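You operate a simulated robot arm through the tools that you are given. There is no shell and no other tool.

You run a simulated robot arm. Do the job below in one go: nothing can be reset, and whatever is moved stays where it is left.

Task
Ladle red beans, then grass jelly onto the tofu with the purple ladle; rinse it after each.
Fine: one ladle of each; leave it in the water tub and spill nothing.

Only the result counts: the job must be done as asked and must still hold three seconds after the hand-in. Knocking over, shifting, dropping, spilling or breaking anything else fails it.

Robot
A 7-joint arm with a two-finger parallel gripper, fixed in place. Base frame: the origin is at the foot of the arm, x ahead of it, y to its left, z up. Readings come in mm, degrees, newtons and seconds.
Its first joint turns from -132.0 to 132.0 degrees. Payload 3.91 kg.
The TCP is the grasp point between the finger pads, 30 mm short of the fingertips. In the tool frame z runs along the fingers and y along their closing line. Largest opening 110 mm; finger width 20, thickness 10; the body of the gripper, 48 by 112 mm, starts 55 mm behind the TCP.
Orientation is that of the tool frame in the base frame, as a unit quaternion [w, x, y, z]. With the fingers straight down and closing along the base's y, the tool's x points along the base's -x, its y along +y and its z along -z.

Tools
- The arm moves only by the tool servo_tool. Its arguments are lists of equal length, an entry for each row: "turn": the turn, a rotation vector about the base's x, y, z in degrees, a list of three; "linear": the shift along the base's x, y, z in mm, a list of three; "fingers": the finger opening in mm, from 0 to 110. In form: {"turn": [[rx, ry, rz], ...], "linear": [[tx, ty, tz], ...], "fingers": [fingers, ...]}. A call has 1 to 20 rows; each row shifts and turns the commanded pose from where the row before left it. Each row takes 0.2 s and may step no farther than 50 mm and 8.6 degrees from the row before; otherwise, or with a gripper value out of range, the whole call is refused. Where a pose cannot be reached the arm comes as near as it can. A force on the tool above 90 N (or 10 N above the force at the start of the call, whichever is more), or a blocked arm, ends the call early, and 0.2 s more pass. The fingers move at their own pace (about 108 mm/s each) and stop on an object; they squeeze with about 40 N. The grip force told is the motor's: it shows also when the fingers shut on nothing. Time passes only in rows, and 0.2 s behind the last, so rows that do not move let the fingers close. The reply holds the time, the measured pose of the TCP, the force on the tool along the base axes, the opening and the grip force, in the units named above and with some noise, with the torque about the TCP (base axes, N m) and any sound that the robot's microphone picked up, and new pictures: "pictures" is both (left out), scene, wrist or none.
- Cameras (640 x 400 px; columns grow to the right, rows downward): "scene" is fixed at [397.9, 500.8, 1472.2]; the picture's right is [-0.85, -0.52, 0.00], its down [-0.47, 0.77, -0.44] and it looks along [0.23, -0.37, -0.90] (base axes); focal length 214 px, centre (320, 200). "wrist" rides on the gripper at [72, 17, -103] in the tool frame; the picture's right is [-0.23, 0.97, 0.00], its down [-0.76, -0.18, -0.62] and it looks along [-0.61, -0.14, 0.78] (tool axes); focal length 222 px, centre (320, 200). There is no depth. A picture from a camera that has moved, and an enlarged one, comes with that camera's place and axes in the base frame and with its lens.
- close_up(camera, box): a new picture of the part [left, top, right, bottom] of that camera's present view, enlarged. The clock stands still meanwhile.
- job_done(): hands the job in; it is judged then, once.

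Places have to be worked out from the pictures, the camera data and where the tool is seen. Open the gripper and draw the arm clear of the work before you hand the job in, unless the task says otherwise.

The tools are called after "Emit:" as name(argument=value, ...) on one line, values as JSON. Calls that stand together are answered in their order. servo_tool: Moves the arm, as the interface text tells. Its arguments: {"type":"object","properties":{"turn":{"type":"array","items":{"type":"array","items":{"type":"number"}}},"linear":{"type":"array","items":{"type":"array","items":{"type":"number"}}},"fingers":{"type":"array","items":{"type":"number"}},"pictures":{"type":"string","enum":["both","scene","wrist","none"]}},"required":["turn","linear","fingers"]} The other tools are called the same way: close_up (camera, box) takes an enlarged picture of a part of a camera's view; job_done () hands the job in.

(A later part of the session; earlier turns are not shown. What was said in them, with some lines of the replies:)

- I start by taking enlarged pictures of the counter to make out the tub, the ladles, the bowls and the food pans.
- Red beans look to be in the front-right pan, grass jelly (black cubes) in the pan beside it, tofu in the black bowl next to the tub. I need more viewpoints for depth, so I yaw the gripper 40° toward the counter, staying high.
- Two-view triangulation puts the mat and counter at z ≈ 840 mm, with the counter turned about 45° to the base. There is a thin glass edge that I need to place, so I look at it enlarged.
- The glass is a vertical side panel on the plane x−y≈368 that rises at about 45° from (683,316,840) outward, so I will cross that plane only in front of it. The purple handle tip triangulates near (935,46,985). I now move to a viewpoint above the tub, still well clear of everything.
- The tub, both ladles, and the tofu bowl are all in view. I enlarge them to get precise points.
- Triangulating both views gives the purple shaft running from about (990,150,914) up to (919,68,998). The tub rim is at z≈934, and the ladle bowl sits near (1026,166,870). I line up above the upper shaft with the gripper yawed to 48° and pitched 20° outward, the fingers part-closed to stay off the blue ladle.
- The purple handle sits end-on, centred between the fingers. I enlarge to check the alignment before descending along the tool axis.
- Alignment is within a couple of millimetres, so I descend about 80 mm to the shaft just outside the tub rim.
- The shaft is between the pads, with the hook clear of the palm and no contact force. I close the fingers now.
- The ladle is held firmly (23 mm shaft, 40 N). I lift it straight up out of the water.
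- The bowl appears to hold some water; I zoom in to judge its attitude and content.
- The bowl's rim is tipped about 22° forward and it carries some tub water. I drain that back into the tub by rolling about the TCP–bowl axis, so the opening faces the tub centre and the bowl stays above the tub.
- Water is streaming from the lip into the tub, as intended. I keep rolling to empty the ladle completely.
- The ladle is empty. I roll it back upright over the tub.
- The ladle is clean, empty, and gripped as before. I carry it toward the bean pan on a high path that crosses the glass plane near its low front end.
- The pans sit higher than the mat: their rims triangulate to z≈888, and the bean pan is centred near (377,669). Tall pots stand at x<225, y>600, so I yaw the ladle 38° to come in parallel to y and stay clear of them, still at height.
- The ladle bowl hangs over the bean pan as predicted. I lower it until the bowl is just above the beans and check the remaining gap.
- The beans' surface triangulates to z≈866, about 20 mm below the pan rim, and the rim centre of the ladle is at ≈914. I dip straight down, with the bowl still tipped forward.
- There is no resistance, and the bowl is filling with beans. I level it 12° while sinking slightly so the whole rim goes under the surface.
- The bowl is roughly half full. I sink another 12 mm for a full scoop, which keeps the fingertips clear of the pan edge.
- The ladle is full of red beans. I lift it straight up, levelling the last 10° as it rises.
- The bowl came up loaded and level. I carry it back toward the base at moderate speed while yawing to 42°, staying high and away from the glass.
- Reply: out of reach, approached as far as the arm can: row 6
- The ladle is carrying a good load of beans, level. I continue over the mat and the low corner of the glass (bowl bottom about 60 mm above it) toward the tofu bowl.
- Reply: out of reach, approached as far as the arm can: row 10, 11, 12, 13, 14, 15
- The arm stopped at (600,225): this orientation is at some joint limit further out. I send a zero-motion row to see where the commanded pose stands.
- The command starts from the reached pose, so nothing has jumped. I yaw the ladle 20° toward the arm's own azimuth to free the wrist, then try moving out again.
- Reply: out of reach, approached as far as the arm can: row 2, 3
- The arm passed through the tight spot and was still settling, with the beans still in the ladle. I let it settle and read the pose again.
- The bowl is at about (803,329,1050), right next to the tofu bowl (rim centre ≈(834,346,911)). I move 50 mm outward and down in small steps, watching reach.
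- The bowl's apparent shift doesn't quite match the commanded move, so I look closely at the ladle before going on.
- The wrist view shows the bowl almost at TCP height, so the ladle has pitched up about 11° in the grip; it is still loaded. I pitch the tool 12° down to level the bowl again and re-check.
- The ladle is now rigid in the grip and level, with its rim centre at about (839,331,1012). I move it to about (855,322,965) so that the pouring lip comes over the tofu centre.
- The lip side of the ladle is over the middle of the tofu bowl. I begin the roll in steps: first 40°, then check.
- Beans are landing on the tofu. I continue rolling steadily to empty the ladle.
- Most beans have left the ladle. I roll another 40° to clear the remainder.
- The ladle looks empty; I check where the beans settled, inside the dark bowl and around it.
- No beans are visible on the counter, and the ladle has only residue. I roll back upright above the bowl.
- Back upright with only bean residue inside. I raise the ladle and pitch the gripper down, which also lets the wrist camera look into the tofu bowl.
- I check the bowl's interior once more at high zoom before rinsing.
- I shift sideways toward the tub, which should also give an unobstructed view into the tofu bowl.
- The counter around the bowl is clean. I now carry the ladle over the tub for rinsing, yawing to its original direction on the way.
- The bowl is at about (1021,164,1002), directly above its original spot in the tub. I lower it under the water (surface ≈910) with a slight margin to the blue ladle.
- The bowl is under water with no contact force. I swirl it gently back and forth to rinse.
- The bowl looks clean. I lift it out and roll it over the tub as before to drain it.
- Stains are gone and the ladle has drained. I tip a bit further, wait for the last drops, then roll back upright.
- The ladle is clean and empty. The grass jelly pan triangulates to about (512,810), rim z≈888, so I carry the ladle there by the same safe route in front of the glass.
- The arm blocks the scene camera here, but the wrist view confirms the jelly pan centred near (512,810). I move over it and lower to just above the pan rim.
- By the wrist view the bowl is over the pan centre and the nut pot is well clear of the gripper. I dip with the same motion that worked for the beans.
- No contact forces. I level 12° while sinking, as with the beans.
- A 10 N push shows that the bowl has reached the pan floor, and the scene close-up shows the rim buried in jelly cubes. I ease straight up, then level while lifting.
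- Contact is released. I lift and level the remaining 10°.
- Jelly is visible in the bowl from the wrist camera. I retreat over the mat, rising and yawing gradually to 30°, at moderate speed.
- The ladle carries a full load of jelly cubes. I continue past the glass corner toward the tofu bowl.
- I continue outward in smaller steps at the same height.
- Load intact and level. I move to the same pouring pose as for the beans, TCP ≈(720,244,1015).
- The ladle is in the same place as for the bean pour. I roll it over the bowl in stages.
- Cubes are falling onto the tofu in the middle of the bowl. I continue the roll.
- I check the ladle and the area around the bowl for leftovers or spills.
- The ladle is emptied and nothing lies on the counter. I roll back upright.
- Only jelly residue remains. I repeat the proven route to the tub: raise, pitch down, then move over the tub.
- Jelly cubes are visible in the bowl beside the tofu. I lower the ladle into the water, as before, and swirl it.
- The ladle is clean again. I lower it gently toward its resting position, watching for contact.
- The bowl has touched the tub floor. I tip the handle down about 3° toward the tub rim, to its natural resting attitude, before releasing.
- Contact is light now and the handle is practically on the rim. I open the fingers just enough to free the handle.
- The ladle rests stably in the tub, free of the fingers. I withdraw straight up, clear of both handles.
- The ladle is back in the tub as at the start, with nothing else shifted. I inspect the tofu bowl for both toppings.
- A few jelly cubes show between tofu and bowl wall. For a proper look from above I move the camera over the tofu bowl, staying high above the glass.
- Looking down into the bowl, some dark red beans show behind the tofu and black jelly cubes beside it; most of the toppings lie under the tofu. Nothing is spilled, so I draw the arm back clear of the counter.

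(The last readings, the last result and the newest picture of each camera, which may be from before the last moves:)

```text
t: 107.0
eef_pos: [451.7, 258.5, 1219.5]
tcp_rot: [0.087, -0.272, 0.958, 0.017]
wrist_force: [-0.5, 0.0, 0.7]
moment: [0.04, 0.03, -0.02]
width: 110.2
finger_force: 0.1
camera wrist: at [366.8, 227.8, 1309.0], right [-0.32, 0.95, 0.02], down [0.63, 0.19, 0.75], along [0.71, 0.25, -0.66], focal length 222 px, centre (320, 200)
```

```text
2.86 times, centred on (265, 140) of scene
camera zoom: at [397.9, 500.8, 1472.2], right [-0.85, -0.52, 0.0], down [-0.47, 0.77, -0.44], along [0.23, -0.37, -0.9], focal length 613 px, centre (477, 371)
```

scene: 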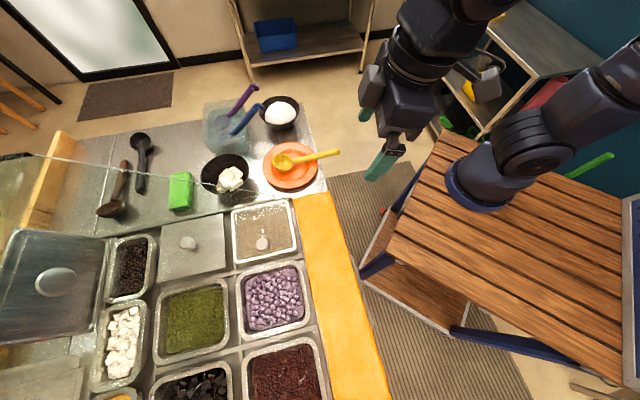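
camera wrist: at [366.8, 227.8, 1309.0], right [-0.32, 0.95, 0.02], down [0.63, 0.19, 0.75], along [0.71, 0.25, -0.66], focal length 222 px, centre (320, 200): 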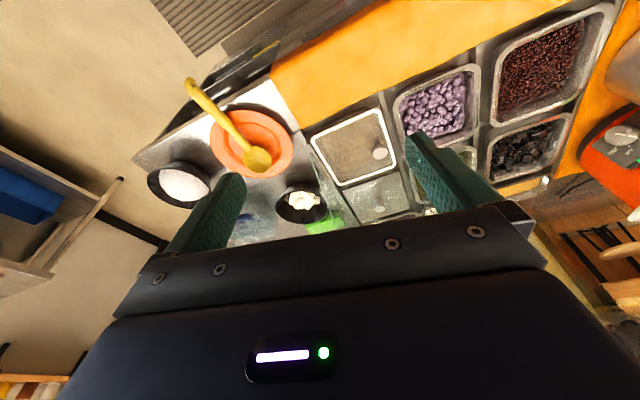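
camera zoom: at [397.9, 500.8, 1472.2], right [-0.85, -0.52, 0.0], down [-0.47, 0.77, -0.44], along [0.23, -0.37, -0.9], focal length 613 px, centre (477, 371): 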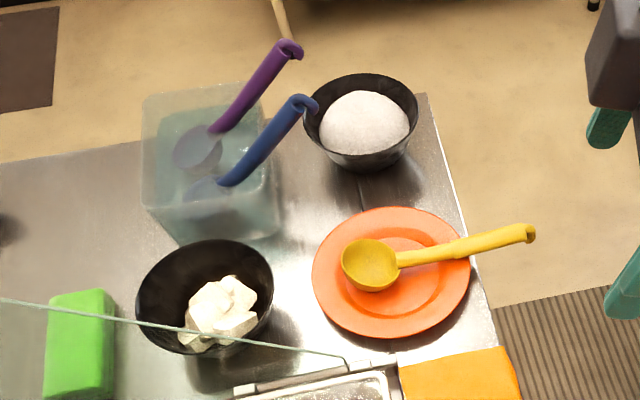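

Everything stands where it was, the purple ladle is in the tub, the gripper is open and the arm is clear. I hand the job in.

Emit:
job_done()

```text
The job is handed in.
```

I ladled one scoop of red beans and then one of grass jelly onto the tofu with the purple ladle, and handed the job in. I rinsed the ladle in the water tub after each scoop, and it is back in the tub.

- **Toppings:** The pictures showed both scoops falling into the tofu bowl. Afterwards I could see only a few beans and jelly cubes there; I think the rest lies under the tofu, but I couldn't confirm the full amount.
- **Spills:** I saw nothing on the counter, and no other items looked moved or knocked over in the final pictures.
- **Grip:** During the bean carry the ladle tilted about 11° in the gripper. I levelled it before pouring, and no beans were seen to fall.
- **Contact:** The ladle touched the bottom of the jelly pan lightly (about 10 N), and the floor of the tub (about 13 N) when I set it down.

The gripper is open and the arm is clear of the counter.
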